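You operate a simulated robot arm through the tools that you are given. There is no shell and no other tool. Be economical: measure what you need, move in short steps, check, and stop when the job is done.

You are at the controls of a simulated two-armed robot. One attempt, no reset.

Task
Put the white wax ring on the top of the white box nearest the door. Take the brown paper tube and leave it on the top of the white box by the aisle. Pick up the brown cone with one hand, pass it to the other hand and put it in the inside of the brown box on the small green table. Put one of the teal cones from the top of the blue table on the top of the high shelf. Put one of the grey cone tubes from the top of the blue table on the top of the grey table. Put the round brush on the top of the tall steel table. Open the wire guide 62. Any order will do. Set down upright: brown cone, teal cone.

It is judged by the outcome, as a careful person would: the job done as asked, and still so three seconds after it is handed in. It fails if anything else is knocked over, pushed out of place, dropped, spilled or broken.

Robot
Two 7-joint arms with fingered hands on one trunk, on a base that drives. Base frame: it is fixed to the floor where the robot stands at the start and does not move with it; the origin is under the middle of the robot, x ahead of it, y to its left, z up. Readings come in m, degrees, newtons and seconds.
The left shoulder is at the start at [0.07, 0.145, 0.987], the right one opposite. With the tool pointing down near the work surface each hand reaches from about 0.42 to 0.8 m from the robot's upright axis, wherever it stands, measured 20 degrees to its own side. Places, roughly: brown cone (10x10x17 cm) [3.1, -0.7, 0.9]; brown paper tube (10x3x4 cm) [1.1, -0.2, 0.9]; grey cone tube (7x7x18 cm) [-4.7, -3.1, 0.9]; inside of the brown box on the small green table [3, 0.9, 0.5]; round brush (5x5x7 cm) [-4.9, -3, 0.8]; teal cone (9x9x13 cm) [-4.5, -3.2, 0.9]; top of the grey table [-0.6, -3.2, 0.8]; top of the high shelf [-4.5, -3.2, 1.6]; top of the tall steel table [-6.4, -2, 0.9]; top of the white box by the aisle [-1.5, 2.1, 0.4]; top of the white box nearest the door [-0.6, 1.1, 0.4]; white wax ring (4x4x3 cm) [0.5, -0.2, 0.9]; wire guide 62 [-1.6, 8.4, 1.1]. Payload 3.5 kg a hand.
Tool frame (each hand has its own): the origin (TCP) lies between the finger pads and is the grasp point; the fingertips stand 0.025 m ahead of it; z points along the fingers, y is the line along which they close. Largest opening 0.088 m; the body of the gripper starts 0.029 m behind the TCP. The gripper is a hand of 4 fingers: y runs from the thumb to the fingers, the wrist lies at [-0.013, -0.097, -0.162] in the tool frame.
Orientation is that of the tool frame in the base frame, as a unit quaternion [x, y, z, w]. With the fingers straight down and the wrist toward the robot, the tool's x, y and z point along [0, 1, 0], [1, 0, 0] and [0, 0, -1] of the base frame.

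Tools
- The arms move only by the tool move_arm. It takes "left_series", "right_series" or both (then of equal length, played together; a hand with none holds still); each is a list of rows, each an object of numbers (a shift or turn left out is 0): "tx", "ty", "tz": the shift along the tool's x, y, z in m; "wx", "wy", "wz": the turn, a rotation vector about the tool's x, y, z in degrees. In form: [{"tx": .., "ty": .., "tz": .., "wx": .., "wy": .., "wz": ..}, ...]. A call has 1 to 20 rows; each row shifts and turns the commanded pose from where the row before left it, along the tool's axes as they then stand. Rows are played at 5 a second. More than 0.05 m and 8.6 degrees between two rows, and nothing of the call is played. Where a pose cannot be reached the arm comes as near as it can. A force on the tool above 40 N (or 10 N above the force at the start of the call, whichever is more), or a blocked arm, ends the call early, and 0.2 s more pass. In this call time passes only in rows, and 0.2 s behind the last. It gives the time, the measured TCP pose, the force on the tool (base axes), the opening and the grip force at its end, in the units of the frame above (readings bear some noise), with the torque about the TCP (base axes, N m) and any sound that the robot's microphone picked up.
- Cameras (640 x 400 px; columns grow to the right, rows downward): "scene" is now at [0.114, -0.0476, 1.32]; the picture's right is [-0.54, -0.84, 0.00], its down [-0.46, 0.29, -0.84] and it looks along [0.70, -0.45, -0.55] (base axes); focal length 266 px, centre (320, 200). "left" rides on the left gripper at [-0.064, -0.083, -0.098] in its tool frame; the picture's right is [-0.62, -0.37, 0.69], its down [0.71, -0.63, 0.30] and it looks along [0.32, 0.68, 0.65] (tool axes); focal length 265 px, centre (320, 200). "right" rides on the right gripper at [0.064, -0.083, -0.098] in its tool frame; the picture's right is [-0.62, 0.37, -0.69], its down [-0.71, -0.63, 0.30] and it looks along [-0.32, 0.68, 0.65] (tool axes); focal length 265 px, centre (320, 200). There is no depth. A picture from a camera that has moved, and an enlarged one, comes with that camera's place and axes in the base frame and with its lens. The place of the scene camera against the robot may be out by one fixed shift of up to 0.025 m in any direction.
- grab_frame(camera): a new picture of that camera. The clock stands still meanwhile.
- slide_trunk(by): slides the trunk up (or, below 0, down) by that many m; the arms and the scene camera ride with it, the base frame stays. It gives what a move gives, with no picture.
- roll_base(legs): drives the robot by 1 to 6 legs, each [ahead, left, turn to the left] in m, m and degrees, along the robot's own axes; the way and the turn of a leg run together, so that a leg with both is an arc; at most 1.5 m and 180 degrees a leg. The arms and the cameras ride along, it lands a little off, and it stops where it bumps. It gives what a move gives.
- move_fingers(index, middle, ring, thumb_bend, thumb_turn, hand): sets how far each is bent, from 0 (flat) to 1 (curled in); at 0.3 the hand is open as for a grip, at 0.7 the pads meet at the TCP. One left out holds its place. A second passes; each finger stops where it meets its share of the squeeze, and holds until it gets a number again. It is the only way to open and close the hand. It gives what a move gives, with no picture; readings hold the bend of each and the force on the fingers (four entries, about 0 where the hand has none), thumb and palm. thumb_turn goes from beside the hand (0) to across from the fingers (1), as for a grip.
- pan_tilt(pan, tilt): turns the head with the scene camera to pan (to the left, within 86 degrees either way) and tilt (down, from -29 to 69), counted from straight ahead of the robot. It gives what a move gives.
- zoom(camera, box): a new picture of the part [left, top, right, bottom] of that camera's present view, enlarged. The clock stands still meanwhile.
- job_done(): hands the job in; it is judged then, once.

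Work in short steps. Places have to be worked out from the pictures, the camera data and where the tool is seen: move nearer, look again, correct. Check each grasp and each placing, and mend what went wrong. You have 207 turns and 194 pictures in all, those below and enlarged ones among them. Open the grippers and draw the arms clear of the work before you hand the job in, unless the task says otherwise; then end with one line.

The tools are called after "Emit:" by a JSON object that holds its "fn" and its "kwargs". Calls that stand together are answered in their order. move_arm: Moves the arms, as the interface text tells. Its arguments: {"type":"object","properties":{"left_series":{"type":"array"},"right_series":{"type":"array"}},"required":[]} The other tools are called the same way: slide_trunk (by) slides the trunk up or down; move_fingers (index, middle, ring, thumb_bend, thumb_turn, hand) moves the fingers one by one; roll_base (legs) drives the base; pan_tilt (pan, tilt) turns the head that bears the scene camera; grab_frame (camera) takes a picture; zoom (camera, box) takes an enlarged picture of a part of a camera's view; job_done () hands the job in.

At the start:

```text
t: 0.0
left_eef_pos: [0.4964, -0.0347, 1.0741]
left_tool_rot: [0.707, 0.707, 0.0, 0.001]
left_contact_force: [-0.7, 0.2, -0.3]
left_wrist_torque: [0.02, 0.02, -0.01]
left_width: 0.0875
left_grasp_force: 0.0
left_shape: jaw
left_bend: [0.3, 0.3, 0.3, 0.3, 0.98]
left_finger forces: [0.0, 0.0, 0.1, 0.1, 0.0, 0.1]
right_eef_pos: [0.3613, -0.4141, 1.0529]
right_tool_rot: [0.707, 0.707, 0.0, -0.001]
right_contact_force: [0.6, 0.2, 0.0]
right_wrist_torque: [0.0, 0.01, -0.02]
right_width: 0.0877
right_grasp_force: 0.0
right_shape: jaw
right_bend: [0.3, 0.3, 0.3, 0.3, 0.98]
right_finger forces: [0.1, 0.0, 0.1, 0.1, 0.0, 0.1]
trunk travel left (down, up): [-0.55, 0.29]
robot x, y, heading: [0.0, -0.001, 0.1]
head pan, tilt: [-32.6, 33.2]
```

scene: 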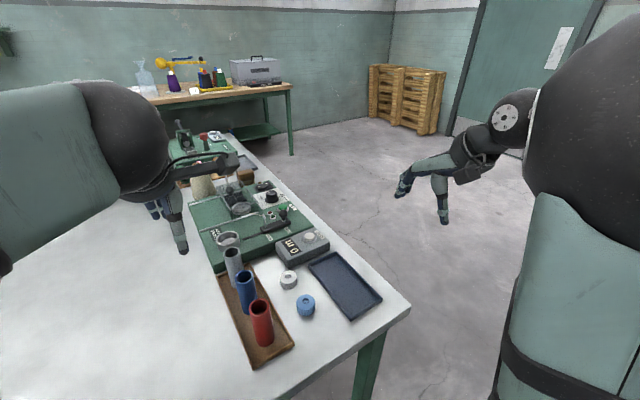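
right: 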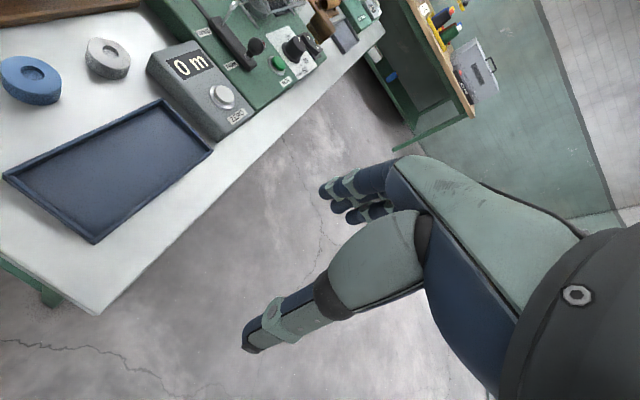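
left: 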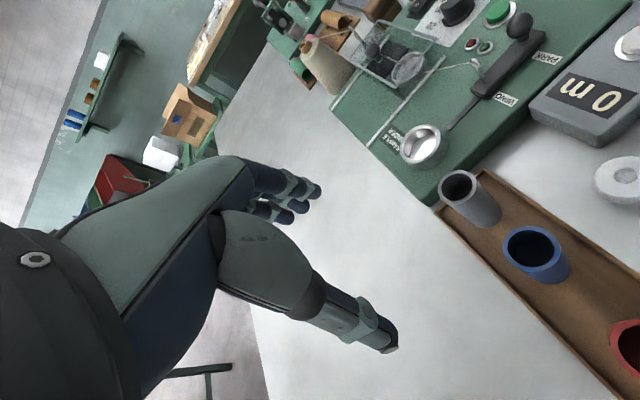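

I'll look around first: wide views from the head towards the table and the sides, and a zoom on the ring area.

Emit:
{"fn": "zoom", "kwargs": {"camera": "scene", "box": [150, 100, 350, 225]}}

Emit:
{"fn": "pan_tilt", "kwargs": {"pan": 0, "tilt": 25}}

Emit:
{"fn": "grab_frame", "kwargs": {"camera": "scene"}}

Emit:
{"fn": "pan_tilt", "kwargs": {"pan": 70, "tilt": 20}}

Emit:
{"fn": "grab_frame", "kwargs": {"camera": "scene"}}

```text
3.20 times, centred on (250, 162) of scene
camera zoom: at [0.114, -0.0476, 1.32], right [-0.54, -0.84, 0.0], down [-0.46, 0.29, -0.84], along [0.7, -0.45, -0.55], focal length 851 px, centre (544, 320)
```

zoom: 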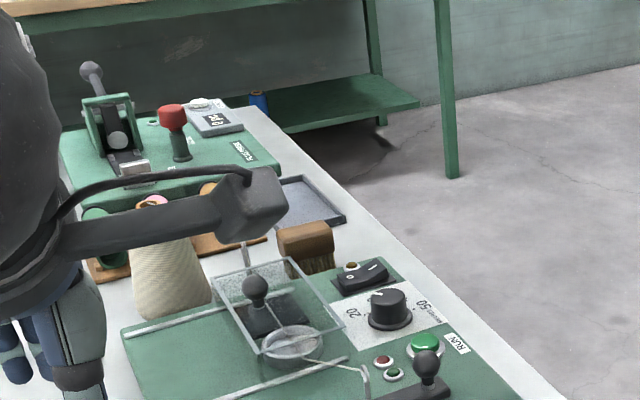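

```text
t: 1.0
left_eef_pos: [0.4962, -0.0356, 1.0742]
left_tool_rot: [0.706, 0.708, -0.001, 0.0]
left_contact_force: [0.3, 0.3, -0.2]
left_wrist_torque: [0.01, -0.01, 0.0]
left_width: 0.0873
left_grasp_force: 0.1
left_shape: jaw
left_bend: [0.3, 0.3, 0.3, 0.3, 0.98]
left_finger forces: [0.0, 0.0, 0.0, 0.0, 0.1, 0.0]
right_eef_pos: [0.3608, -0.4133, 1.0517]
right_tool_rot: [0.707, 0.707, 0.0, 0.001]
right_contact_force: [0.1, -0.3, -0.2]
right_wrist_torque: [0.01, 0.01, -0.02]
right_width: 0.0879
right_grasp_force: 0.1
right_shape: jaw
right_bend: [0.3, 0.3, 0.3, 0.3, 0.98]
right_finger forces: [0.0, 0.0, 0.0, 0.0, 0.0, 0.0]
trunk travel left (down, up): [-0.55, 0.29]
robot x, y, heading: [0.0012, -0.003, -0.0]
head pan, tilt: [0.0, 25.0]
```

```text
189 pictures are left
camera scene: at [0.1312, 0.0003, 1.333], right [0.0, -1.0, 0.0], down [-0.42, 0.0, -0.91], along [0.91, 0.0, -0.42], focal length 266 px, centre (320, 200)
```

scene: 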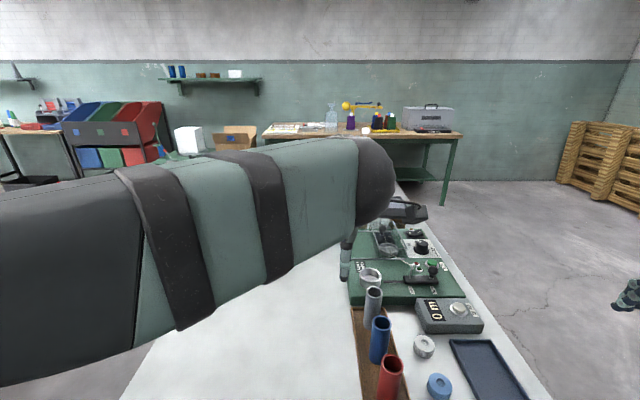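

```text
t: 2.4
left_eef_pos: [0.4964, -0.0352, 1.0737]
left_tool_rot: [0.707, 0.707, 0.0, 0.0]
left_contact_force: [0.0, 0.9, -1.4]
left_wrist_torque: [0.0, 0.01, 0.02]
left_width: 0.0875
left_grasp_force: 0.1
left_shape: jaw
left_bend: [0.3, 0.3, 0.3, 0.3, 0.98]
left_finger forces: [0.1, 0.1, 0.0, 0.0, 0.0, 0.0]
right_eef_pos: [0.3609, -0.4137, 1.0525]
right_tool_rot: [0.707, 0.707, 0.0, -0.001]
right_contact_force: [0.0, -1.1, 0.0]
right_wrist_torque: [-0.01, -0.02, 0.0]
right_width: 0.0878
right_grasp_force: 0.0
right_shape: jaw
right_bend: [0.3, 0.3, 0.3, 0.3, 0.98]
right_finger forces: [0.0, 0.0, 0.1, 0.1, 0.0, 0.0]
trunk travel left (down, up): [-0.55, 0.29]
robot x, y, heading: [0.0008, 0.0018, 0.0]
head pan, tilt: [70.0, 20.0]
```

```text
188 pictures are left
camera scene: at [0.071, 0.0879, 1.3411], right [0.94, -0.34, 0.0], down [-0.12, -0.32, -0.94], along [0.32, 0.88, -0.34], focal length 266 px, centre (320, 200)
```

scene: 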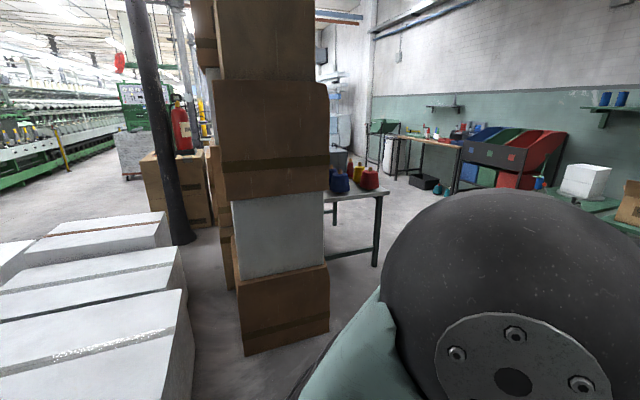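

The ring sits at about [0.46, -0.20]. The blue ring is about 7 cm nearer to me, so I'll pre-close the hand a little. I swing the left arm aside and bring the right hand over the ring to look.

Emit:
{"fn": "move_arm", "kwargs": {"left_series": [{"tx": 0.04, "tz": -0.02}, {"tx": 0.04, "tz": -0.02}, {"tx": 0.04}, {"tx": 0.04}, {"tx": 0.04}], "right_series": [{"tx": 0.04}, {"tx": 0.04, "ty": 0.02}, {"tx": 0.04, "ty": 0.02}, {"tx": 0.04, "ty": 0.02}, {"tx": 0.03, "ty": 0.02}]}}

Emit:
{"fn": "pan_tilt", "kwargs": {"pan": -25, "tilt": 40}}

Emit:
{"fn": "grab_frame", "kwargs": {"camera": "right"}}

Emit:
{"fn": "grab_frame", "kwargs": {"camera": "scene"}}

```text
t: 3.6
left_eef_pos: [0.4967, 0.1689, 1.1136]
left_tool_rot: [0.707, 0.707, 0.0, 0.0]
left_contact_force: [0.0, 0.3, 0.2]
left_wrist_torque: [-0.02, 0.01, 0.0]
left_width: 0.0877
left_grasp_force: 0.1
left_shape: jaw
left_bend: [0.3, 0.3, 0.3, 0.3, 0.98]
left_finger forces: [0.0, 0.0, 0.1, 0.0, 0.0, 0.1]
right_eef_pos: [0.4625, -0.2489, 1.0508]
right_tool_rot: [0.708, 0.706, 0.004, -0.005]
right_contact_force: [0.0, 0.4, -0.1]
right_wrist_torque: [0.0, -0.01, 0.01]
right_width: 0.0877
right_grasp_force: 0.2
right_shape: jaw
right_bend: [0.3, 0.3, 0.3, 0.3, 0.98]
right_finger forces: [0.1, 0.0, 0.1, 0.0, 0.0, 0.0]
right hand out of reach, approached as far as the arm can: row 3, 4, 5
trunk travel left (down, up): [-0.55, 0.29]
robot x, y, heading: [-0.0009, -0.0005, -0.0]
head pan, tilt: [70.0, 20.0]
```

```text
t: 5.3
left_eef_pos: [0.496, 0.1662, 1.1135]
left_tool_rot: [0.707, 0.707, -0.001, 0.0]
left_contact_force: [-0.8, -0.2, -0.6]
left_wrist_torque: [-0.03, 0.01, 0.01]
left_width: 0.0877
left_grasp_force: 0.1
left_shape: jaw
left_bend: [0.3, 0.3, 0.3, 0.3, 0.98]
left_finger forces: [0.0, 0.0, 0.1, 0.0, 0.0, 0.0]
right_eef_pos: [0.4625, -0.2518, 1.0503]
right_tool_rot: [0.706, 0.708, 0.005, -0.006]
right_contact_force: [-0.1, 0.2, -0.7]
right_wrist_torque: [-0.01, -0.01, -0.03]
right_width: 0.0879
right_grasp_force: 0.1
right_shape: jaw
right_bend: [0.3, 0.3, 0.3, 0.3, 0.98]
right_finger forces: [0.1, 0.1, 0.0, 0.0, 0.1, 0.1]
trunk travel left (down, up): [-0.55, 0.29]
robot x, y, heading: [0.0022, 0.003, -0.3]
head pan, tilt: [-25.0, 40.0]
```

```text
187 pictures are left
camera right: at [0.3786, -0.189, 1.1512], right [0.37, -0.63, 0.68], down [-0.63, -0.71, -0.31], along [0.68, -0.31, -0.66], focal length 265 px, centre (320, 200)
```

right: 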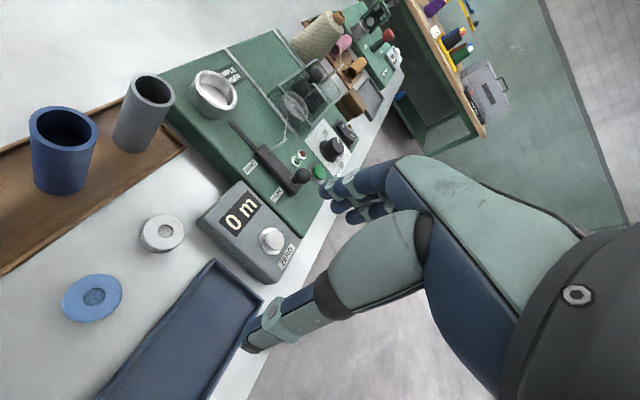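

```text
186 pictures are left
camera scene: at [0.1162, -0.0354, 1.3097], right [-0.42, -0.91, 0.0], down [-0.58, 0.27, -0.77], along [0.69, -0.32, -0.64], focal length 266 px, centre (320, 200)
```

scene: 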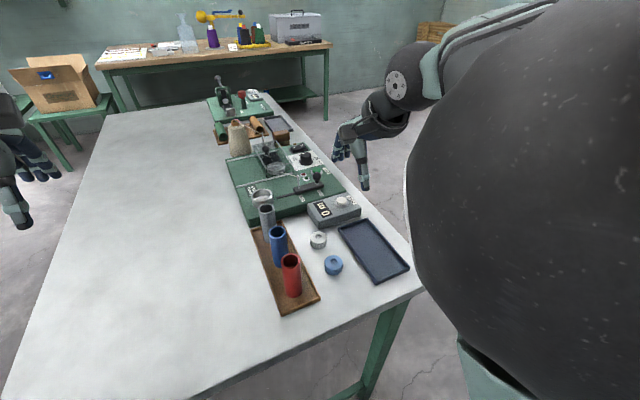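

The ring triangulates to about [0.478, -0.195, 0.865], with the table top near 0.85. It is boxed in along x, by the meter ahead and the blue ring behind, but has room along y. So I turn the right hand 90° to close sideways, which also unfolds the arm.

Emit:
{"fn": "move_arm", "kwargs": {"right_series": [{"wz": -8.2}, {"wz": -8.2}, {"wz": -8.2}, {"wz": -8.2}, {"wz": -8.2}, {"wz": -8.2}, {"wz": -8.2}, {"wz": -8.2}, {"wz": -8.2}, {"wz": -8.2}, {"wz": -8}]}}

Emit:
{"fn": "move_fingers", "kwargs": {"hand": "right", "index": 0.4, "middle": 0.4, "ring": 0.4, "thumb_bend": 0.4}}

Emit:
{"fn": "grab_frame", "kwargs": {"camera": "right"}}

Emit:
{"fn": "grab_frame", "kwargs": {"camera": "scene"}}

```text
t: 7.7
left_eef_pos: [0.4959, 0.1653, 1.1129]
left_tool_rot: [0.707, 0.708, -0.001, -0.001]
left_contact_force: [0.4, 0.9, 0.2]
left_wrist_torque: [0.05, -0.01, 0.0]
left_width: 0.0877
left_grasp_force: 0.0
left_shape: jaw
left_bend: [0.3, 0.3, 0.3, 0.3, 0.98]
left_finger forces: [0.0, 0.0, 0.0, 0.0, 0.1, 0.0]
right_eef_pos: [0.4609, -0.2486, 1.0521]
right_tool_rot: [-0.001, 1.0, 0.0, 0.0]
right_contact_force: [-0.5, 0.3, 1.2]
right_wrist_torque: [0.01, -0.02, 0.0]
right_width: 0.0877
right_grasp_force: 0.2
right_shape: jaw
right_bend: [0.3, 0.3, 0.3, 0.3, 0.98]
right_finger forces: [0.0, 0.0, 0.1, 0.0, 0.1, 0.1]
trunk travel left (down, up): [-0.55, 0.29]
robot x, y, heading: [-0.0004, 0.0018, 0.1]
head pan, tilt: [-25.0, 40.0]
```

```text
t: 8.7
left_eef_pos: [0.4943, 0.1655, 1.1134]
left_tool_rot: [0.707, 0.707, 0.0, 0.0]
left_contact_force: [0.2, 0.1, -0.1]
left_wrist_torque: [-0.01, 0.0, 0.01]
left_width: 0.0878
left_grasp_force: 0.1
left_shape: jaw
left_bend: [0.3, 0.3, 0.3, 0.3, 0.98]
left_finger forces: [0.0, 0.0, 0.0, 0.0, 0.1, 0.0]
right_eef_pos: [0.4619, -0.2482, 1.0521]
right_tool_rot: [0.0, 1.0, 0.0, 0.0]
right_contact_force: [-0.3, -0.3, 0.1]
right_wrist_torque: [-0.02, -0.01, 0.04]
right_width: 0.0641
right_grasp_force: 0.1
right_shape: fingers
right_bend: [0.4, 0.4, 0.4, 0.4, 0.98]
right_finger forces: [0.0, 0.1, 0.1, 0.1, 0.0, 0.0]
trunk travel left (down, up): [-0.55, 0.29]
robot x, y, heading: [0.0012, -0.0006, -0.2]
head pan, tilt: [-25.0, 40.0]
```

```text
185 pictures are left
camera right: at [0.3964, -0.3318, 1.1521], right [0.62, 0.37, 0.69], down [0.71, -0.63, -0.3], along [0.32, 0.68, -0.65], focal length 265 px, centre (320, 200)
```

right: 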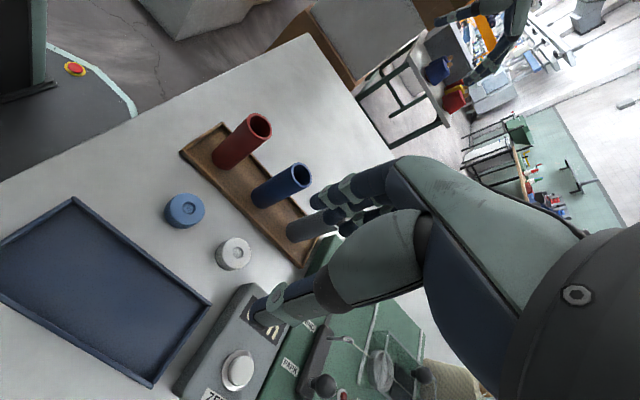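

```text
184 pictures are left
camera scene: at [0.1163, -0.0356, 1.3096], right [-0.42, -0.91, 0.0], down [-0.58, 0.27, -0.77], along [0.69, -0.32, -0.64], focal length 266 px, centre (320, 200)
```

scene: 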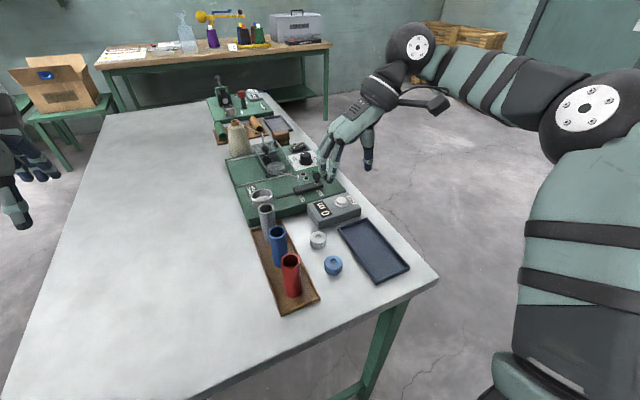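

Three views agree on the ring at about [0.477, -0.199]. I go over it, slightly to the right to keep the fingers off the tubes, down to z 0.94, then look.

Emit:
{"fn": "move_arm", "kwargs": {"right_series": [{"tx": -0.015, "ty": 0.044}, {"tz": 0.04}, {"tz": 0.04}, {"tz": 0.03}]}}

Emit:
{"fn": "grab_frame", "kwargs": {"camera": "right"}}

Emit:
{"fn": "zoom", "kwargs": {"camera": "scene", "box": [220, 160, 420, 310]}}

```text
t: 9.7
left_eef_pos: [0.4955, 0.1659, 1.1137]
left_tool_rot: [0.707, 0.707, 0.0, -0.001]
left_contact_force: [-0.9, -0.1, 0.2]
left_wrist_torque: [0.01, 0.03, -0.01]
left_width: 0.0873
left_grasp_force: 0.1
left_shape: jaw
left_bend: [0.3, 0.3, 0.3, 0.3, 0.98]
left_finger forces: [0.0, 0.0, 0.0, 0.0, 0.0, 0.1]
right_eef_pos: [0.4757, -0.202, 0.9412]
right_tool_rot: [0.0, 1.0, 0.0, 0.0]
right_contact_force: [-0.7, -0.4, 0.4]
right_wrist_torque: [-0.01, 0.03, -0.04]
right_width: 0.0641
right_grasp_force: 0.1
right_shape: fingers
right_bend: [0.4, 0.4, 0.4, 0.4, 0.98]
right_finger forces: [0.1, 0.0, 0.1, 0.1, 0.0, 0.0]
trunk travel left (down, up): [-0.55, 0.29]
robot x, y, heading: [-0.0038, 0.0011, -0.2]
head pan, tilt: [-25.0, 40.0]
```

```text
183 pictures are left
camera right: at [0.4104, -0.2865, 1.0404], right [0.62, 0.37, 0.69], down [0.71, -0.63, -0.3], along [0.32, 0.68, -0.65], focal length 265 px, centre (320, 200)
```

right: 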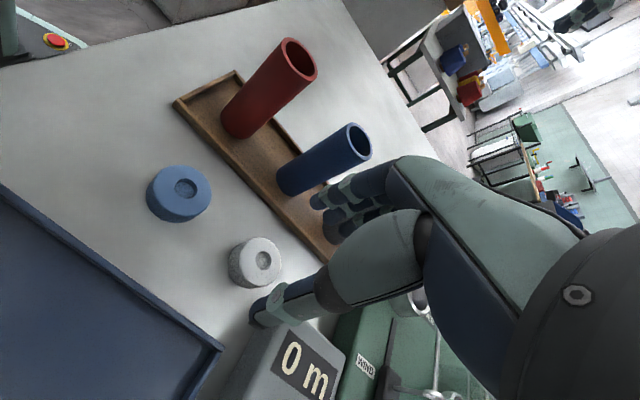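

```text
2.67 times, centred on (320, 235) of scene
camera zoom: at [0.1169, -0.0352, 1.3096], right [-0.42, -0.91, 0.0], down [-0.58, 0.27, -0.77], along [0.69, -0.32, -0.64], focal length 709 px, centre (320, 107)
```

zoom: 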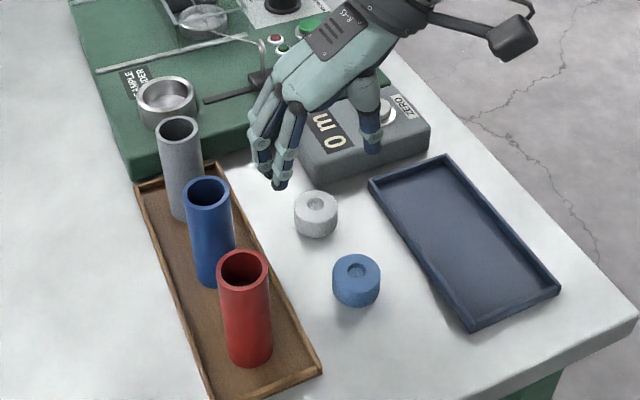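

The geometry is confirmed and the thumb will clear the meter. I descend to grasp height and close.

Emit:
{"fn": "move_arm", "kwargs": {"right_series": [{"tz": 0.03}, {"tz": 0.025}, {"tz": 0.006}]}}

Emit:
{"fn": "zoom", "kwargs": {"camera": "scene", "box": [220, 160, 420, 310]}}

Emit:
{"fn": "grab_frame", "kwargs": {"camera": "right"}}

```text
t: 10.5
left_eef_pos: [0.4948, 0.1658, 1.1132]
left_tool_rot: [0.708, 0.707, 0.0, -0.001]
left_contact_force: [0.7, 0.7, 0.9]
left_wrist_torque: [0.02, -0.03, 0.0]
left_width: 0.0877
left_grasp_force: 0.1
left_shape: jaw
left_bend: [0.3, 0.3, 0.3, 0.3, 0.98]
left_finger forces: [0.1, 0.0, 0.0, 0.0, 0.0, 0.0]
right_eef_pos: [0.474, -0.2034, 0.8807]
right_tool_rot: [0.0, 1.0, 0.0, 0.0]
right_contact_force: [0.2, 0.1, -0.6]
right_wrist_torque: [-0.01, 0.02, -0.01]
right_width: 0.064
right_grasp_force: 0.0
right_shape: fingers
right_bend: [0.4, 0.4, 0.4, 0.4, 0.98]
right_finger forces: [0.1, 0.0, 0.0, 0.0, 0.0, 0.1]
trunk travel left (down, up): [-0.55, 0.29]
robot x, y, heading: [0.0014, 0.0021, -0.2]
head pan, tilt: [-25.0, 40.0]
```

```text
2.67 times, centred on (320, 235) of scene
camera zoom: at [0.1161, -0.0354, 1.3097], right [-0.42, -0.91, 0.0], down [-0.58, 0.27, -0.77], along [0.69, -0.32, -0.64], focal length 709 px, centre (320, 107)
```

zoom: 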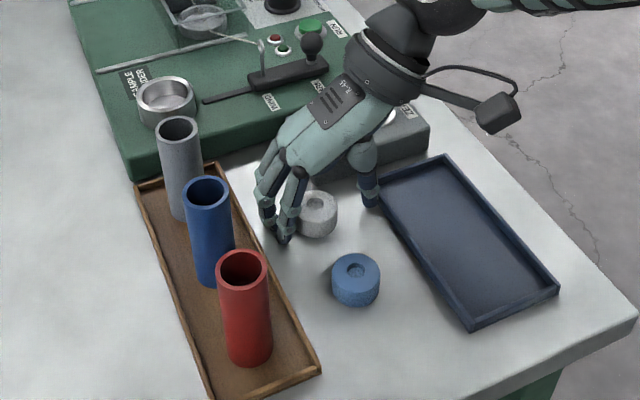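

```text
180 pictures are left
camera right: at [0.4097, -0.2876, 0.9798], right [0.62, 0.37, 0.69], down [0.71, -0.63, -0.3], along [0.32, 0.68, -0.65], focal length 265 px, centre (320, 200)
```

right: 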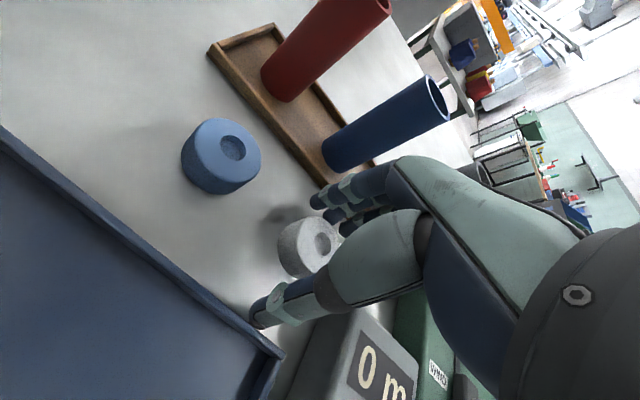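

The ring is between thumb and fingers, so I close and lift a little.

Emit:
{"fn": "move_fingers", "kwargs": {"hand": "right", "index": 0.75, "middle": 0.75, "ring": 0.75, "thumb_bend": 0.75}}

Emit:
{"fn": "move_arm", "kwargs": {"right_series": [{"tz": -0.03}, {"tz": -0.05}, {"tz": -0.05}]}}

Emit:
{"fn": "grab_frame", "kwargs": {"camera": "right"}}

Emit:
{"fn": "grab_frame", "kwargs": {"camera": "scene"}}

```text
t: 11.5
left_eef_pos: [0.4941, 0.1659, 1.1136]
left_tool_rot: [0.707, 0.707, 0.001, 0.001]
left_contact_force: [0.7, -0.2, 0.9]
left_wrist_torque: [0.01, 0.04, -0.01]
left_width: 0.0877
left_grasp_force: 0.1
left_shape: jaw
left_bend: [0.3, 0.3, 0.3, 0.3, 0.98]
left_finger forces: [0.0, 0.1, 0.1, 0.1, 0.0, 0.1]
right_eef_pos: [0.4741, -0.2031, 0.8811]
right_tool_rot: [0.0, 1.0, 0.0, 0.0]
right_contact_force: [0.5, -0.1, -0.4]
right_wrist_torque: [-0.03, -0.05, 0.02]
right_width: 0.0238
right_grasp_force: 18.3
right_shape: fingers
right_bend: [0.73, 0.64, 0.75, 0.56, 0.94]
right_finger forces: [8.6, 8.2, 2.1, 0.1, 16.8, 0.0]
trunk travel left (down, up): [-0.55, 0.29]
robot x, y, heading: [-0.0021, -0.0012, 0.2]
head pan, tilt: [-25.0, 40.0]
```

```text
t: 12.3
left_eef_pos: [0.494, 0.1659, 1.1139]
left_tool_rot: [0.707, 0.708, 0.001, 0.0]
left_contact_force: [-0.3, 0.7, 0.3]
left_wrist_torque: [-0.02, -0.04, -0.04]
left_width: 0.0876
left_grasp_force: 0.1
left_shape: jaw
left_bend: [0.3, 0.3, 0.3, 0.3, 0.98]
left_finger forces: [0.1, 0.1, 0.1, 0.0, 0.0, 0.0]
right_eef_pos: [0.4773, -0.2055, 1.0116]
right_tool_rot: [0.0, 1.0, 0.0, 0.001]
right_contact_force: [-0.6, 0.1, -0.2]
right_wrist_torque: [-0.06, 0.04, 0.01]
right_width: 0.0238
right_grasp_force: 17.8
right_shape: fingers
right_bend: [0.73, 0.64, 0.75, 0.56, 0.94]
right_finger forces: [8.6, 8.2, 2.1, 0.0, 16.9, 0.0]
trunk travel left (down, up): [-0.55, 0.29]
robot x, y, heading: [0.0007, 0.0015, -0.2]
head pan, tilt: [-25.0, 40.0]
```

```text
179 pictures are left
camera right: at [0.4118, -0.2894, 1.1104], right [0.62, 0.37, 0.69], down [0.71, -0.63, -0.3], along [0.32, 0.68, -0.65], focal length 265 px, centre (320, 200)
```

right: 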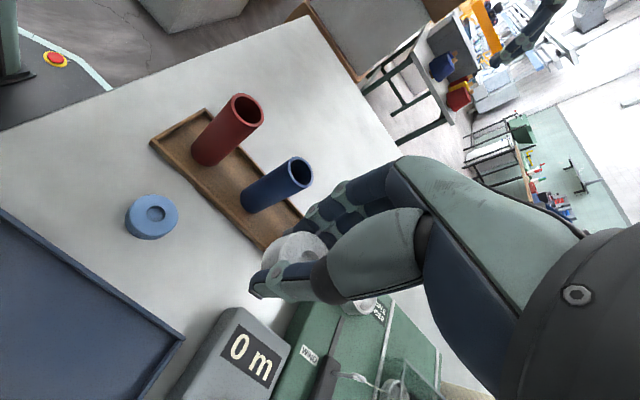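

```text
178 pictures are left
camera scene: at [0.1156, -0.036, 1.3097], right [-0.42, -0.91, 0.0], down [-0.58, 0.27, -0.77], along [0.69, -0.32, -0.64], focal length 266 px, centre (320, 200)
```

scene: 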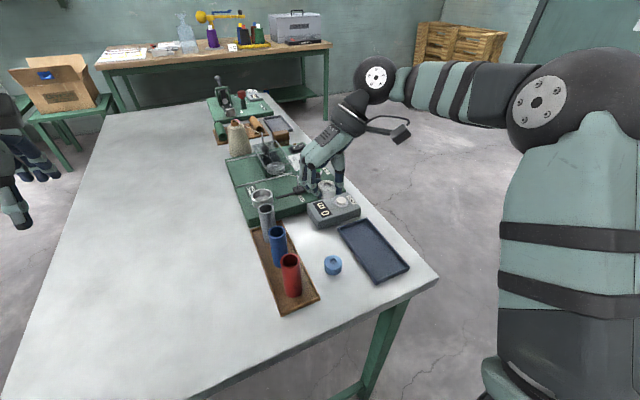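

The ring is held (18 N). Next is the paper tube with the left hand, from the right side of the table, so I check the floor on that side.

Emit:
{"fn": "pan_tilt", "kwargs": {"pan": -86, "tilt": 30}}

Emit:
{"fn": "grab_frame", "kwargs": {"camera": "scene"}}

Emit:
{"fn": "pan_tilt", "kwargs": {"pan": -14, "tilt": 26}}

Emit:
{"fn": "zoom", "kwargs": {"camera": "scene", "box": [260, 120, 400, 220]}}

```text
t: 13.6
left_eef_pos: [0.4948, 0.1661, 1.1146]
left_tool_rot: [0.707, 0.707, 0.001, 0.0]
left_contact_force: [0.8, -0.7, -0.8]
left_wrist_torque: [0.0, -0.02, 0.0]
left_width: 0.0876
left_grasp_force: 0.1
left_shape: jaw
left_bend: [0.3, 0.3, 0.3, 0.3, 0.98]
left_finger forces: [0.0, 0.1, 0.1, 0.0, 0.0, 0.1]
right_eef_pos: [0.477, -0.2048, 1.0092]
right_tool_rot: [0.001, 1.0, 0.0, 0.0]
right_contact_force: [-0.2, 0.4, -0.8]
right_wrist_torque: [0.0, 0.02, 0.0]
right_width: 0.0238
right_grasp_force: 17.6
right_shape: fingers
right_bend: [0.73, 0.64, 0.75, 0.56, 0.94]
right_finger forces: [8.5, 8.2, 2.0, 0.1, 16.8, 0.0]
trunk travel left (down, up): [-0.55, 0.29]
robot x, y, heading: [0.003, -0.0024, 0.1]
head pan, tilt: [-85.9, 30.0]
```

```text
177 pictures are left
camera scene: at [0.0457, -0.0897, 1.325], right [-1.0, -0.07, 0.0], down [-0.04, 0.5, -0.87], along [0.06, -0.86, -0.5], focal length 266 px, centre (320, 200)
```

scene: 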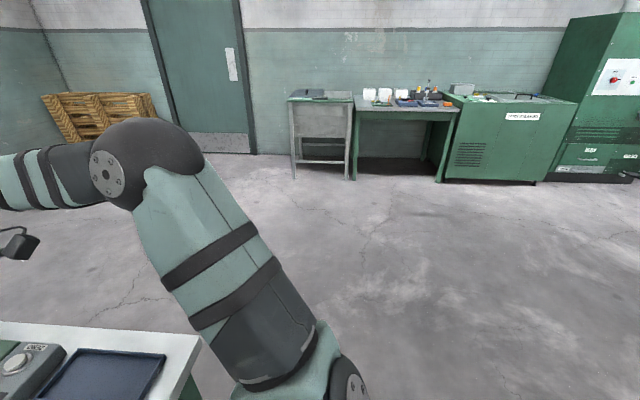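

```text
t: 15.1
left_eef_pos: [0.495, 0.1653, 1.1133]
left_tool_rot: [0.708, 0.707, 0.0, 0.0]
left_contact_force: [0.4, -0.3, -0.3]
left_wrist_torque: [0.01, 0.01, -0.02]
left_width: 0.0878
left_grasp_force: 0.0
left_shape: jaw
left_bend: [0.3, 0.3, 0.3, 0.3, 0.98]
left_finger forces: [0.0, 0.0, 0.0, 0.1, 0.0, 0.0]
right_eef_pos: [0.4772, -0.2039, 1.0096]
right_tool_rot: [0.0, 1.0, 0.001, 0.001]
right_contact_force: [0.4, -0.7, 0.4]
right_wrist_torque: [0.0, -0.04, 0.01]
right_width: 0.024
right_grasp_force: 18.5
right_shape: fingers
right_bend: [0.73, 0.64, 0.75, 0.56, 0.94]
right_finger forces: [8.5, 8.2, 2.1, 0.0, 16.8, 0.0]
trunk travel left (down, up): [-0.55, 0.29]
robot x, y, heading: [-0.0004, 0.0002, -0.0]
head pan, tilt: [-14.0, 26.0]
```

```text
4.00 times, centred on (330, 170) of scene
camera zoom: at [0.1283, -0.0219, 1.3314], right [-0.24, -0.97, 0.0], down [-0.43, 0.11, -0.9], along [0.87, -0.22, -0.44], focal length 1064 px, centre (280, 320)
```

zoom: 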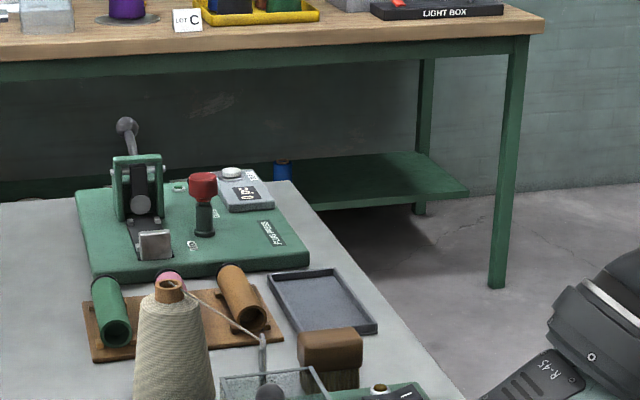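

The right-hand floor is free, and the tube lies along x at about [1.08, -0.22]. I drive round to the table's right side and face it.

Emit:
{"fn": "roll_base", "kwargs": {"legs": [[0, -0.86, 0], [1.28, 0, 0], [0, 0, 90]]}}

Emit:
{"fn": "pan_tilt", "kwargs": {"pan": 10, "tilt": 40}}

Emit:
{"fn": "grab_frame", "kwargs": {"camera": "scene"}}

Emit:
{"fn": "grab_frame", "kwargs": {"camera": "left"}}

```text
t: 29.6
left_eef_pos: [1.0993, -0.3762, 1.1138]
left_tool_rot: [-0.017, 1.0, 0.001, 0.0]
left_contact_force: [-0.8, -0.4, -0.2]
left_wrist_torque: [0.0, 0.01, -0.02]
left_width: 0.0874
left_grasp_force: 0.1
left_shape: jaw
left_bend: [0.3, 0.3, 0.3, 0.3, 0.98]
left_finger forces: [0.0, 0.1, 0.1, 0.0, 0.0, 0.1]
right_eef_pos: [1.4701, -0.3822, 1.0098]
right_tool_rot: [0.719, -0.695, 0.0, 0.0]
right_contact_force: [0.7, -1.2, 0.6]
right_wrist_torque: [0.0, -0.02, -0.01]
right_width: 0.0234
right_grasp_force: 17.7
right_shape: fingers
right_bend: [0.73, 0.64, 0.75, 0.56, 0.94]
right_finger forces: [8.0, 8.4, 2.5, 0.1, 16.3, 0.1]
trunk travel left (down, up): [-0.55, 0.29]
robot x, y, heading: [1.2822, -0.862, 91.8]
head pan, tilt: [-14.0, 26.0]
```

```text
t: 30.5
left_eef_pos: [1.1001, -0.3766, 1.1128]
left_tool_rot: [-0.017, 1.0, 0.001, 0.0]
left_contact_force: [-0.3, 0.2, -0.2]
left_wrist_torque: [0.03, 0.01, 0.0]
left_width: 0.0874
left_grasp_force: 0.0
left_shape: jaw
left_bend: [0.3, 0.3, 0.3, 0.3, 0.98]
left_finger forces: [0.1, 0.0, 0.1, 0.0, 0.0, 0.0]
right_eef_pos: [1.4696, -0.3822, 1.0101]
right_tool_rot: [0.719, -0.695, 0.0, 0.0]
right_contact_force: [-0.9, 0.5, -0.1]
right_wrist_torque: [0.03, 0.0, -0.01]
right_width: 0.0232
right_grasp_force: 17.7
right_shape: fingers
right_bend: [0.73, 0.64, 0.75, 0.56, 0.94]
right_finger forces: [8.0, 8.3, 2.4, 0.0, 16.3, 0.1]
trunk travel left (down, up): [-0.55, 0.29]
robot x, y, heading: [1.2838, -0.8648, 91.7]
head pan, tilt: [10.0, 40.0]
```

```text
175 pictures are left
camera scene: at [1.2523, -0.7315, 1.3097], right [0.98, 0.2, 0.0], down [0.13, -0.63, -0.77], along [-0.16, 0.75, -0.64], focal length 266 px, centre (320, 200)
```

scene: 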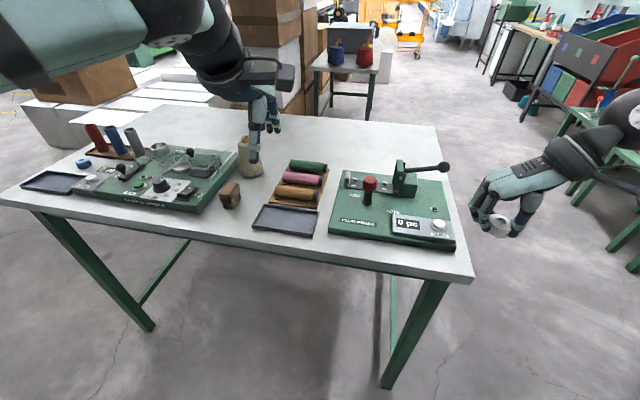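

```text
174 pictures are left
camera left: at [1.167, -0.4568, 1.2109], right [0.63, -0.35, -0.69], down [-0.69, -0.65, -0.3], along [-0.35, 0.67, -0.65], focal length 265 px, centre (320, 200)
```

left: 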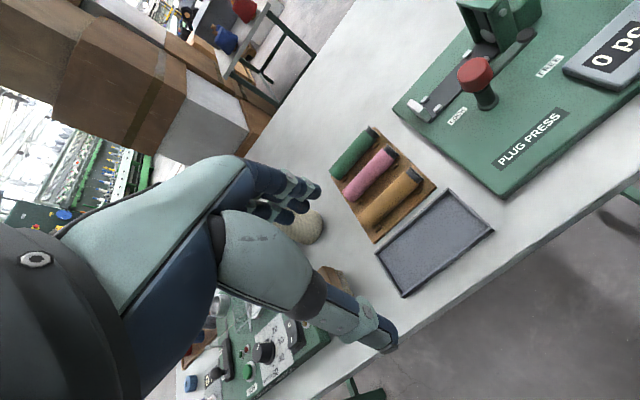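

The tube is at about [1.099, -0.228] with its axis turned a few degrees; the pink one is 6.6 cm behind it. I set the opening to about 5.5 cm and bring the left hand over it at z 0.97.

Emit:
{"fn": "move_fingers", "kwargs": {"hand": "left", "index": 0.43, "middle": 0.43, "ring": 0.43, "thumb_bend": 0.43}}

Emit:
{"fn": "move_arm", "kwargs": {"left_series": [{"ty": 0.045, "tx": -0.004, "wz": -5}, {"ty": 0.05}, {"ty": 0.049}, {"tz": 0.05}, {"tz": 0.05}, {"tz": 0.04}]}}

Emit:
{"fn": "grab_frame", "kwargs": {"camera": "left"}}

Emit:
{"fn": "zoom", "kwargs": {"camera": "scene", "box": [220, 120, 380, 240]}}

```text
t: 31.5
left_eef_pos: [1.1007, -0.3759, 1.1134]
left_tool_rot: [-0.016, 1.0, 0.0, 0.0]
left_contact_force: [-0.6, -0.6, 1.3]
left_wrist_torque: [0.03, -0.02, 0.02]
left_width: 0.0576
left_grasp_force: 0.1
left_shape: fingers
left_bend: [0.43, 0.43, 0.43, 0.43, 0.98]
left_finger forces: [0.1, 0.0, 0.0, 0.0, 0.0, 0.1]
right_eef_pos: [1.4706, -0.3821, 1.0103]
right_tool_rot: [0.719, -0.696, 0.0, 0.0]
right_contact_force: [0.2, 0.2, -0.6]
right_wrist_torque: [0.0, -0.01, -0.03]
right_width: 0.0235
right_grasp_force: 18.0
right_shape: fingers
right_bend: [0.73, 0.64, 0.75, 0.56, 0.94]
right_finger forces: [7.9, 8.4, 2.5, 0.0, 16.3, 0.0]
trunk travel left (down, up): [-0.55, 0.29]
robot x, y, heading: [1.2839, -0.8684, 91.7]
head pan, tilt: [10.0, 40.0]
```

```text
t: 32.9
left_eef_pos: [1.0908, -0.2331, 0.9721]
left_tool_rot: [-0.06, 0.998, 0.0, 0.0]
left_contact_force: [-0.3, -0.2, 0.0]
left_wrist_torque: [0.0, 0.0, -0.01]
left_width: 0.0573
left_grasp_force: 0.1
left_shape: fingers
left_bend: [0.43, 0.43, 0.43, 0.43, 0.98]
left_finger forces: [0.0, 0.1, 0.0, 0.1, 0.0, 0.0]
right_eef_pos: [1.4708, -0.3809, 1.0106]
right_tool_rot: [0.719, -0.695, 0.0, 0.001]
right_contact_force: [-0.5, -0.3, -0.6]
right_wrist_torque: [-0.02, -0.03, -0.01]
right_width: 0.0232
right_grasp_force: 17.6
right_shape: fingers
right_bend: [0.73, 0.64, 0.75, 0.56, 0.94]
right_finger forces: [8.1, 8.4, 2.5, 0.0, 16.2, 0.1]
trunk travel left (down, up): [-0.55, 0.29]
robot x, y, heading: [1.2807, -0.8682, 91.8]
head pan, tilt: [10.0, 40.0]
```

```text
173 pictures are left
camera left: at [1.1644, -0.3071, 1.0693], right [0.66, -0.29, -0.69], down [-0.63, -0.71, -0.3], along [-0.4, 0.64, -0.65], focal length 265 px, centre (320, 200)
```

left: 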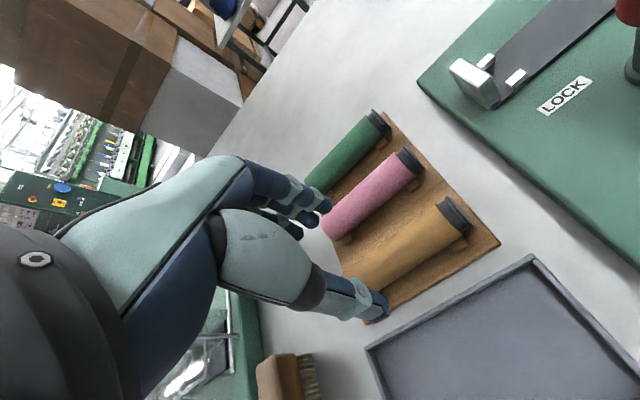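

```text
3.33 times, centred on (300, 180) of scene
camera zoom: at [1.2522, -0.7307, 1.3096], right [0.98, 0.21, 0.0], down [0.13, -0.63, -0.77], along [-0.16, 0.75, -0.64], focal length 886 px, centre (387, 267)
```

zoom: 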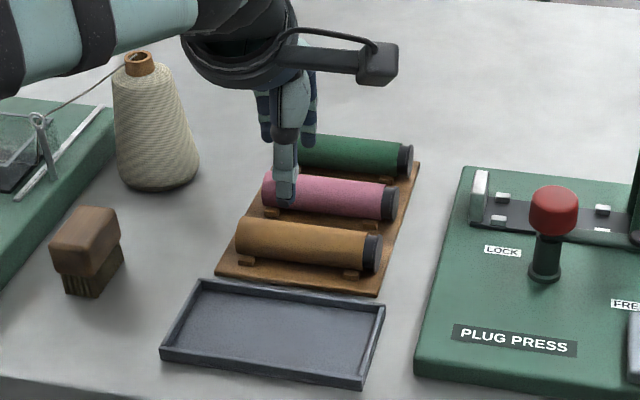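

The tube axis is along x with its centre near [1.10, -0.227]. The dark tray's rim sits close to where the thumb goes, so I narrow the opening to 5 cm, square the hand and go down to z 0.897.

Emit:
{"fn": "move_fingers", "kwargs": {"hand": "left", "index": 0.46, "middle": 0.46, "ring": 0.46, "thumb_bend": 0.46}}

Emit:
{"fn": "move_arm", "kwargs": {"left_series": [{"tx": -0.007, "ty": 0.006, "wz": 6.5}, {"tz": 0.03}, {"tz": 0.025}, {"tz": 0.018}]}}

Emit:
{"fn": "grab_frame", "kwargs": {"camera": "left"}}

Emit:
{"fn": "zoom", "kwargs": {"camera": "scene", "box": [220, 120, 380, 240]}}

```text
t: 33.9
left_eef_pos: [1.0897, -0.2334, 0.9739]
left_tool_rot: [-0.06, 0.998, 0.0, -0.001]
left_contact_force: [0.0, 0.9, -0.9]
left_wrist_torque: [-0.03, 0.01, -0.01]
left_width: 0.0507
left_grasp_force: 0.1
left_shape: fingers
left_bend: [0.46, 0.46, 0.46, 0.46, 0.98]
left_finger forces: [0.1, 0.1, 0.1, 0.0, 0.0, 0.0]
right_eef_pos: [1.4703, -0.3811, 1.0102]
right_tool_rot: [0.719, -0.695, 0.0, 0.0]
right_contact_force: [0.6, -1.1, 0.0]
right_wrist_torque: [-0.03, -0.03, 0.01]
right_width: 0.0233
right_grasp_force: 18.0
right_shape: fingers
right_bend: [0.73, 0.64, 0.75, 0.56, 0.94]
right_finger forces: [7.9, 8.5, 2.4, 0.0, 16.3, 0.0]
trunk travel left (down, up): [-0.55, 0.29]
robot x, y, heading: [1.2839, -0.8661, 91.9]
head pan, tilt: [10.0, 40.0]
```

```text
t: 34.9
left_eef_pos: [1.0958, -0.2278, 0.9013]
left_tool_rot: [-0.004, 1.0, 0.0, 0.0]
left_contact_force: [0.3, 1.3, 0.2]
left_wrist_torque: [-0.02, -0.03, -0.01]
left_width: 0.051
left_grasp_force: 0.1
left_shape: fingers
left_bend: [0.46, 0.46, 0.46, 0.46, 0.98]
left_finger forces: [0.0, 0.0, 0.0, 0.0, 0.0, 0.0]
right_eef_pos: [1.4711, -0.382, 1.0097]
right_tool_rot: [0.719, -0.695, 0.001, 0.001]
right_contact_force: [0.1, -0.8, -0.4]
right_wrist_torque: [-0.01, 0.04, -0.03]
right_width: 0.0236
right_grasp_force: 17.2
right_shape: fingers
right_bend: [0.73, 0.64, 0.75, 0.56, 0.94]
right_finger forces: [8.0, 8.3, 2.5, 0.0, 16.2, 0.0]
trunk travel left (down, up): [-0.55, 0.29]
robot x, y, heading: [1.2847, -0.8649, 92.1]
head pan, tilt: [10.0, 40.0]
```

```text
171 pictures are left
camera left: at [1.1607, -0.3087, 0.9977], right [0.62, -0.36, -0.69], down [-0.71, -0.64, -0.3], along [-0.33, 0.68, -0.65], focal length 265 px, centre (320, 200)
```

left: 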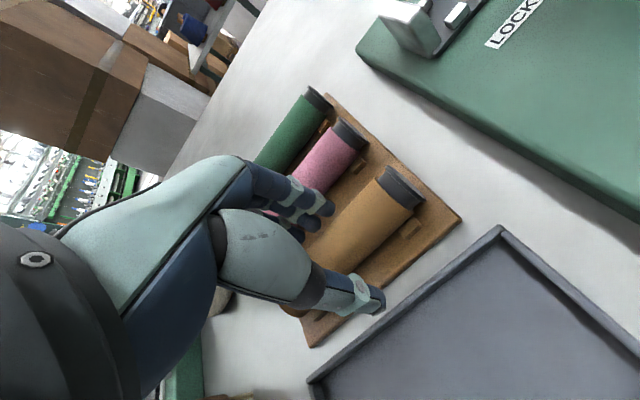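

```text
3.33 times, centred on (300, 180) of scene
camera zoom: at [1.252, -0.7311, 1.3096], right [0.98, 0.21, 0.0], down [0.13, -0.63, -0.77], along [-0.16, 0.75, -0.64], focal length 886 px, centre (387, 267)
```

zoom: 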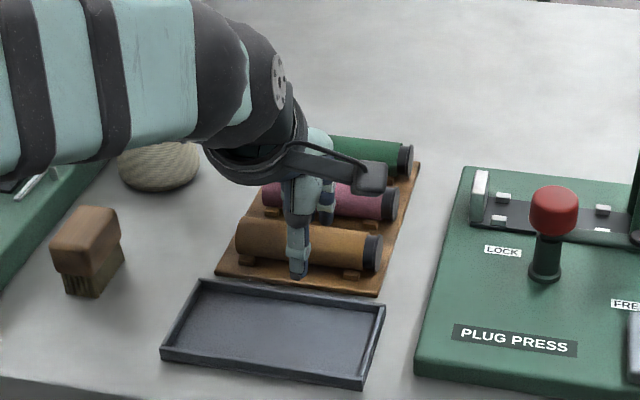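

The hand straddles the tube cleanly. I go 5 mm lower, close, and lift gently.

Emit:
{"fn": "move_arm", "kwargs": {"left_series": [{"tz": 0.006}]}}

Emit:
{"fn": "move_fingers", "kwargs": {"hand": "left", "index": 0.7, "middle": 0.7, "ring": 0.7, "thumb_bend": 0.7}}

Emit:
{"fn": "move_arm", "kwargs": {"left_series": [{"tz": -0.02}, {"tz": -0.04}, {"tz": -0.05}, {"tz": -0.05}]}}

Emit:
{"fn": "grab_frame", "kwargs": {"camera": "left"}}

Emit:
{"fn": "grab_frame", "kwargs": {"camera": "scene"}}

```text
t: 35.3
left_eef_pos: [1.0973, -0.2264, 0.8956]
left_tool_rot: [-0.003, 1.0, 0.0, 0.0]
left_contact_force: [0.3, 0.5, 0.0]
left_wrist_torque: [0.0, 0.0, -0.01]
left_width: 0.051
left_grasp_force: 0.1
left_shape: fingers
left_bend: [0.46, 0.46, 0.46, 0.46, 0.98]
left_finger forces: [0.1, 0.0, 0.0, 0.0, 0.0, 0.0]
right_eef_pos: [1.4697, -0.3825, 1.0105]
right_tool_rot: [0.719, -0.695, 0.001, 0.001]
right_contact_force: [0.5, -0.2, -0.5]
right_wrist_torque: [0.0, -0.01, 0.0]
right_width: 0.0233
right_grasp_force: 17.6
right_shape: fingers
right_bend: [0.73, 0.64, 0.75, 0.56, 0.94]
right_finger forces: [8.0, 8.4, 2.6, 0.0, 16.2, 0.1]
trunk travel left (down, up): [-0.55, 0.29]
robot x, y, heading: [1.2832, -0.8664, 91.9]
head pan, tilt: [10.0, 40.0]
```

```text
t: 36.3
left_eef_pos: [1.0958, -0.2219, 0.8977]
left_tool_rot: [-0.003, 1.0, 0.004, 0.001]
left_contact_force: [-0.5, 21.0, 15.1]
left_wrist_torque: [0.6, 0.18, -0.28]
left_width: 0.0217
left_grasp_force: 17.5
left_shape: fingers
left_bend: [0.59, 0.61, 0.6, 0.61, 0.97]
left_finger forces: [8.8, 9.9, 10.4, 0.0, 7.0, 0.1]
right_eef_pos: [1.4706, -0.3802, 1.0098]
right_tool_rot: [0.718, -0.696, 0.0, 0.0]
right_contact_force: [-0.8, -0.1, -0.7]
right_wrist_torque: [-0.02, 0.02, 0.01]
right_width: 0.0235
right_grasp_force: 17.2
right_shape: fingers
right_bend: [0.73, 0.64, 0.75, 0.56, 0.94]
right_finger forces: [8.0, 8.3, 2.5, 0.1, 16.1, 0.1]
trunk travel left (down, up): [-0.55, 0.29]
robot x, y, heading: [1.285, -0.865, 92.1]
head pan, tilt: [10.0, 40.0]
```

```text
t: 37.3
left_eef_pos: [1.0988, -0.2268, 1.053]
left_tool_rot: [-0.003, 1.0, 0.0, 0.0]
left_contact_force: [0.4, 0.7, -1.0]
left_wrist_torque: [0.01, -0.03, -0.03]
left_width: 0.0208
left_grasp_force: 9.2
left_shape: fingers
left_bend: [0.62, 0.66, 0.68, 0.6, 0.95]
left_finger forces: [4.9, 3.5, 0.9, 0.0, 9.2, 0.0]
right_eef_pos: [1.4707, -0.3822, 1.0102]
right_tool_rot: [0.719, -0.695, 0.0, -0.001]
right_contact_force: [0.4, -0.2, 0.3]
right_wrist_torque: [-0.02, -0.03, -0.01]
right_width: 0.0232
right_grasp_force: 17.2
right_shape: fingers
right_bend: [0.73, 0.64, 0.75, 0.56, 0.94]
right_finger forces: [8.0, 8.4, 2.5, 0.0, 16.2, 0.0]
trunk travel left (down, up): [-0.55, 0.29]
robot x, y, heading: [1.2847, -0.8637, 92.1]
head pan, tilt: [10.0, 40.0]
```

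```text
169 pictures are left
camera left: at [1.1624, -0.3093, 1.1506], right [0.62, -0.36, -0.69], down [-0.71, -0.64, -0.3], along [-0.33, 0.68, -0.65], focal length 265 px, centre (320, 200)
```

left: 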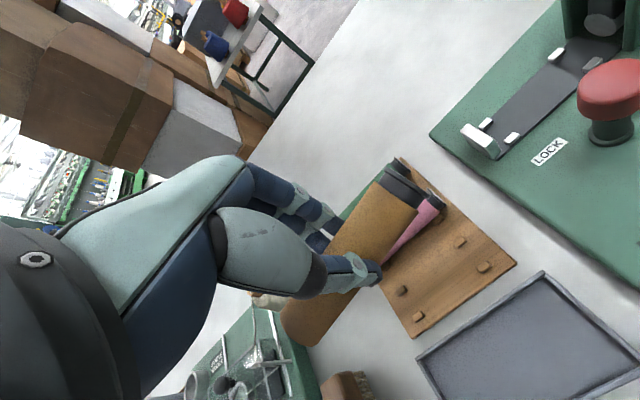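

```text
168 pictures are left
camera scene: at [1.2526, -0.7325, 1.3097], right [0.98, 0.21, 0.0], down [0.13, -0.63, -0.77], along [-0.16, 0.75, -0.64], focal length 266 px, centre (320, 200)
```

scene: 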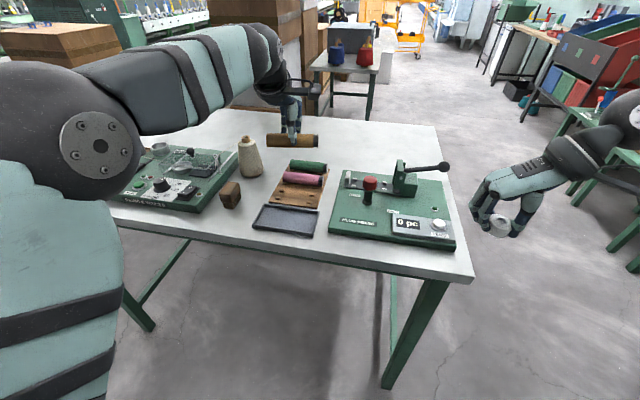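

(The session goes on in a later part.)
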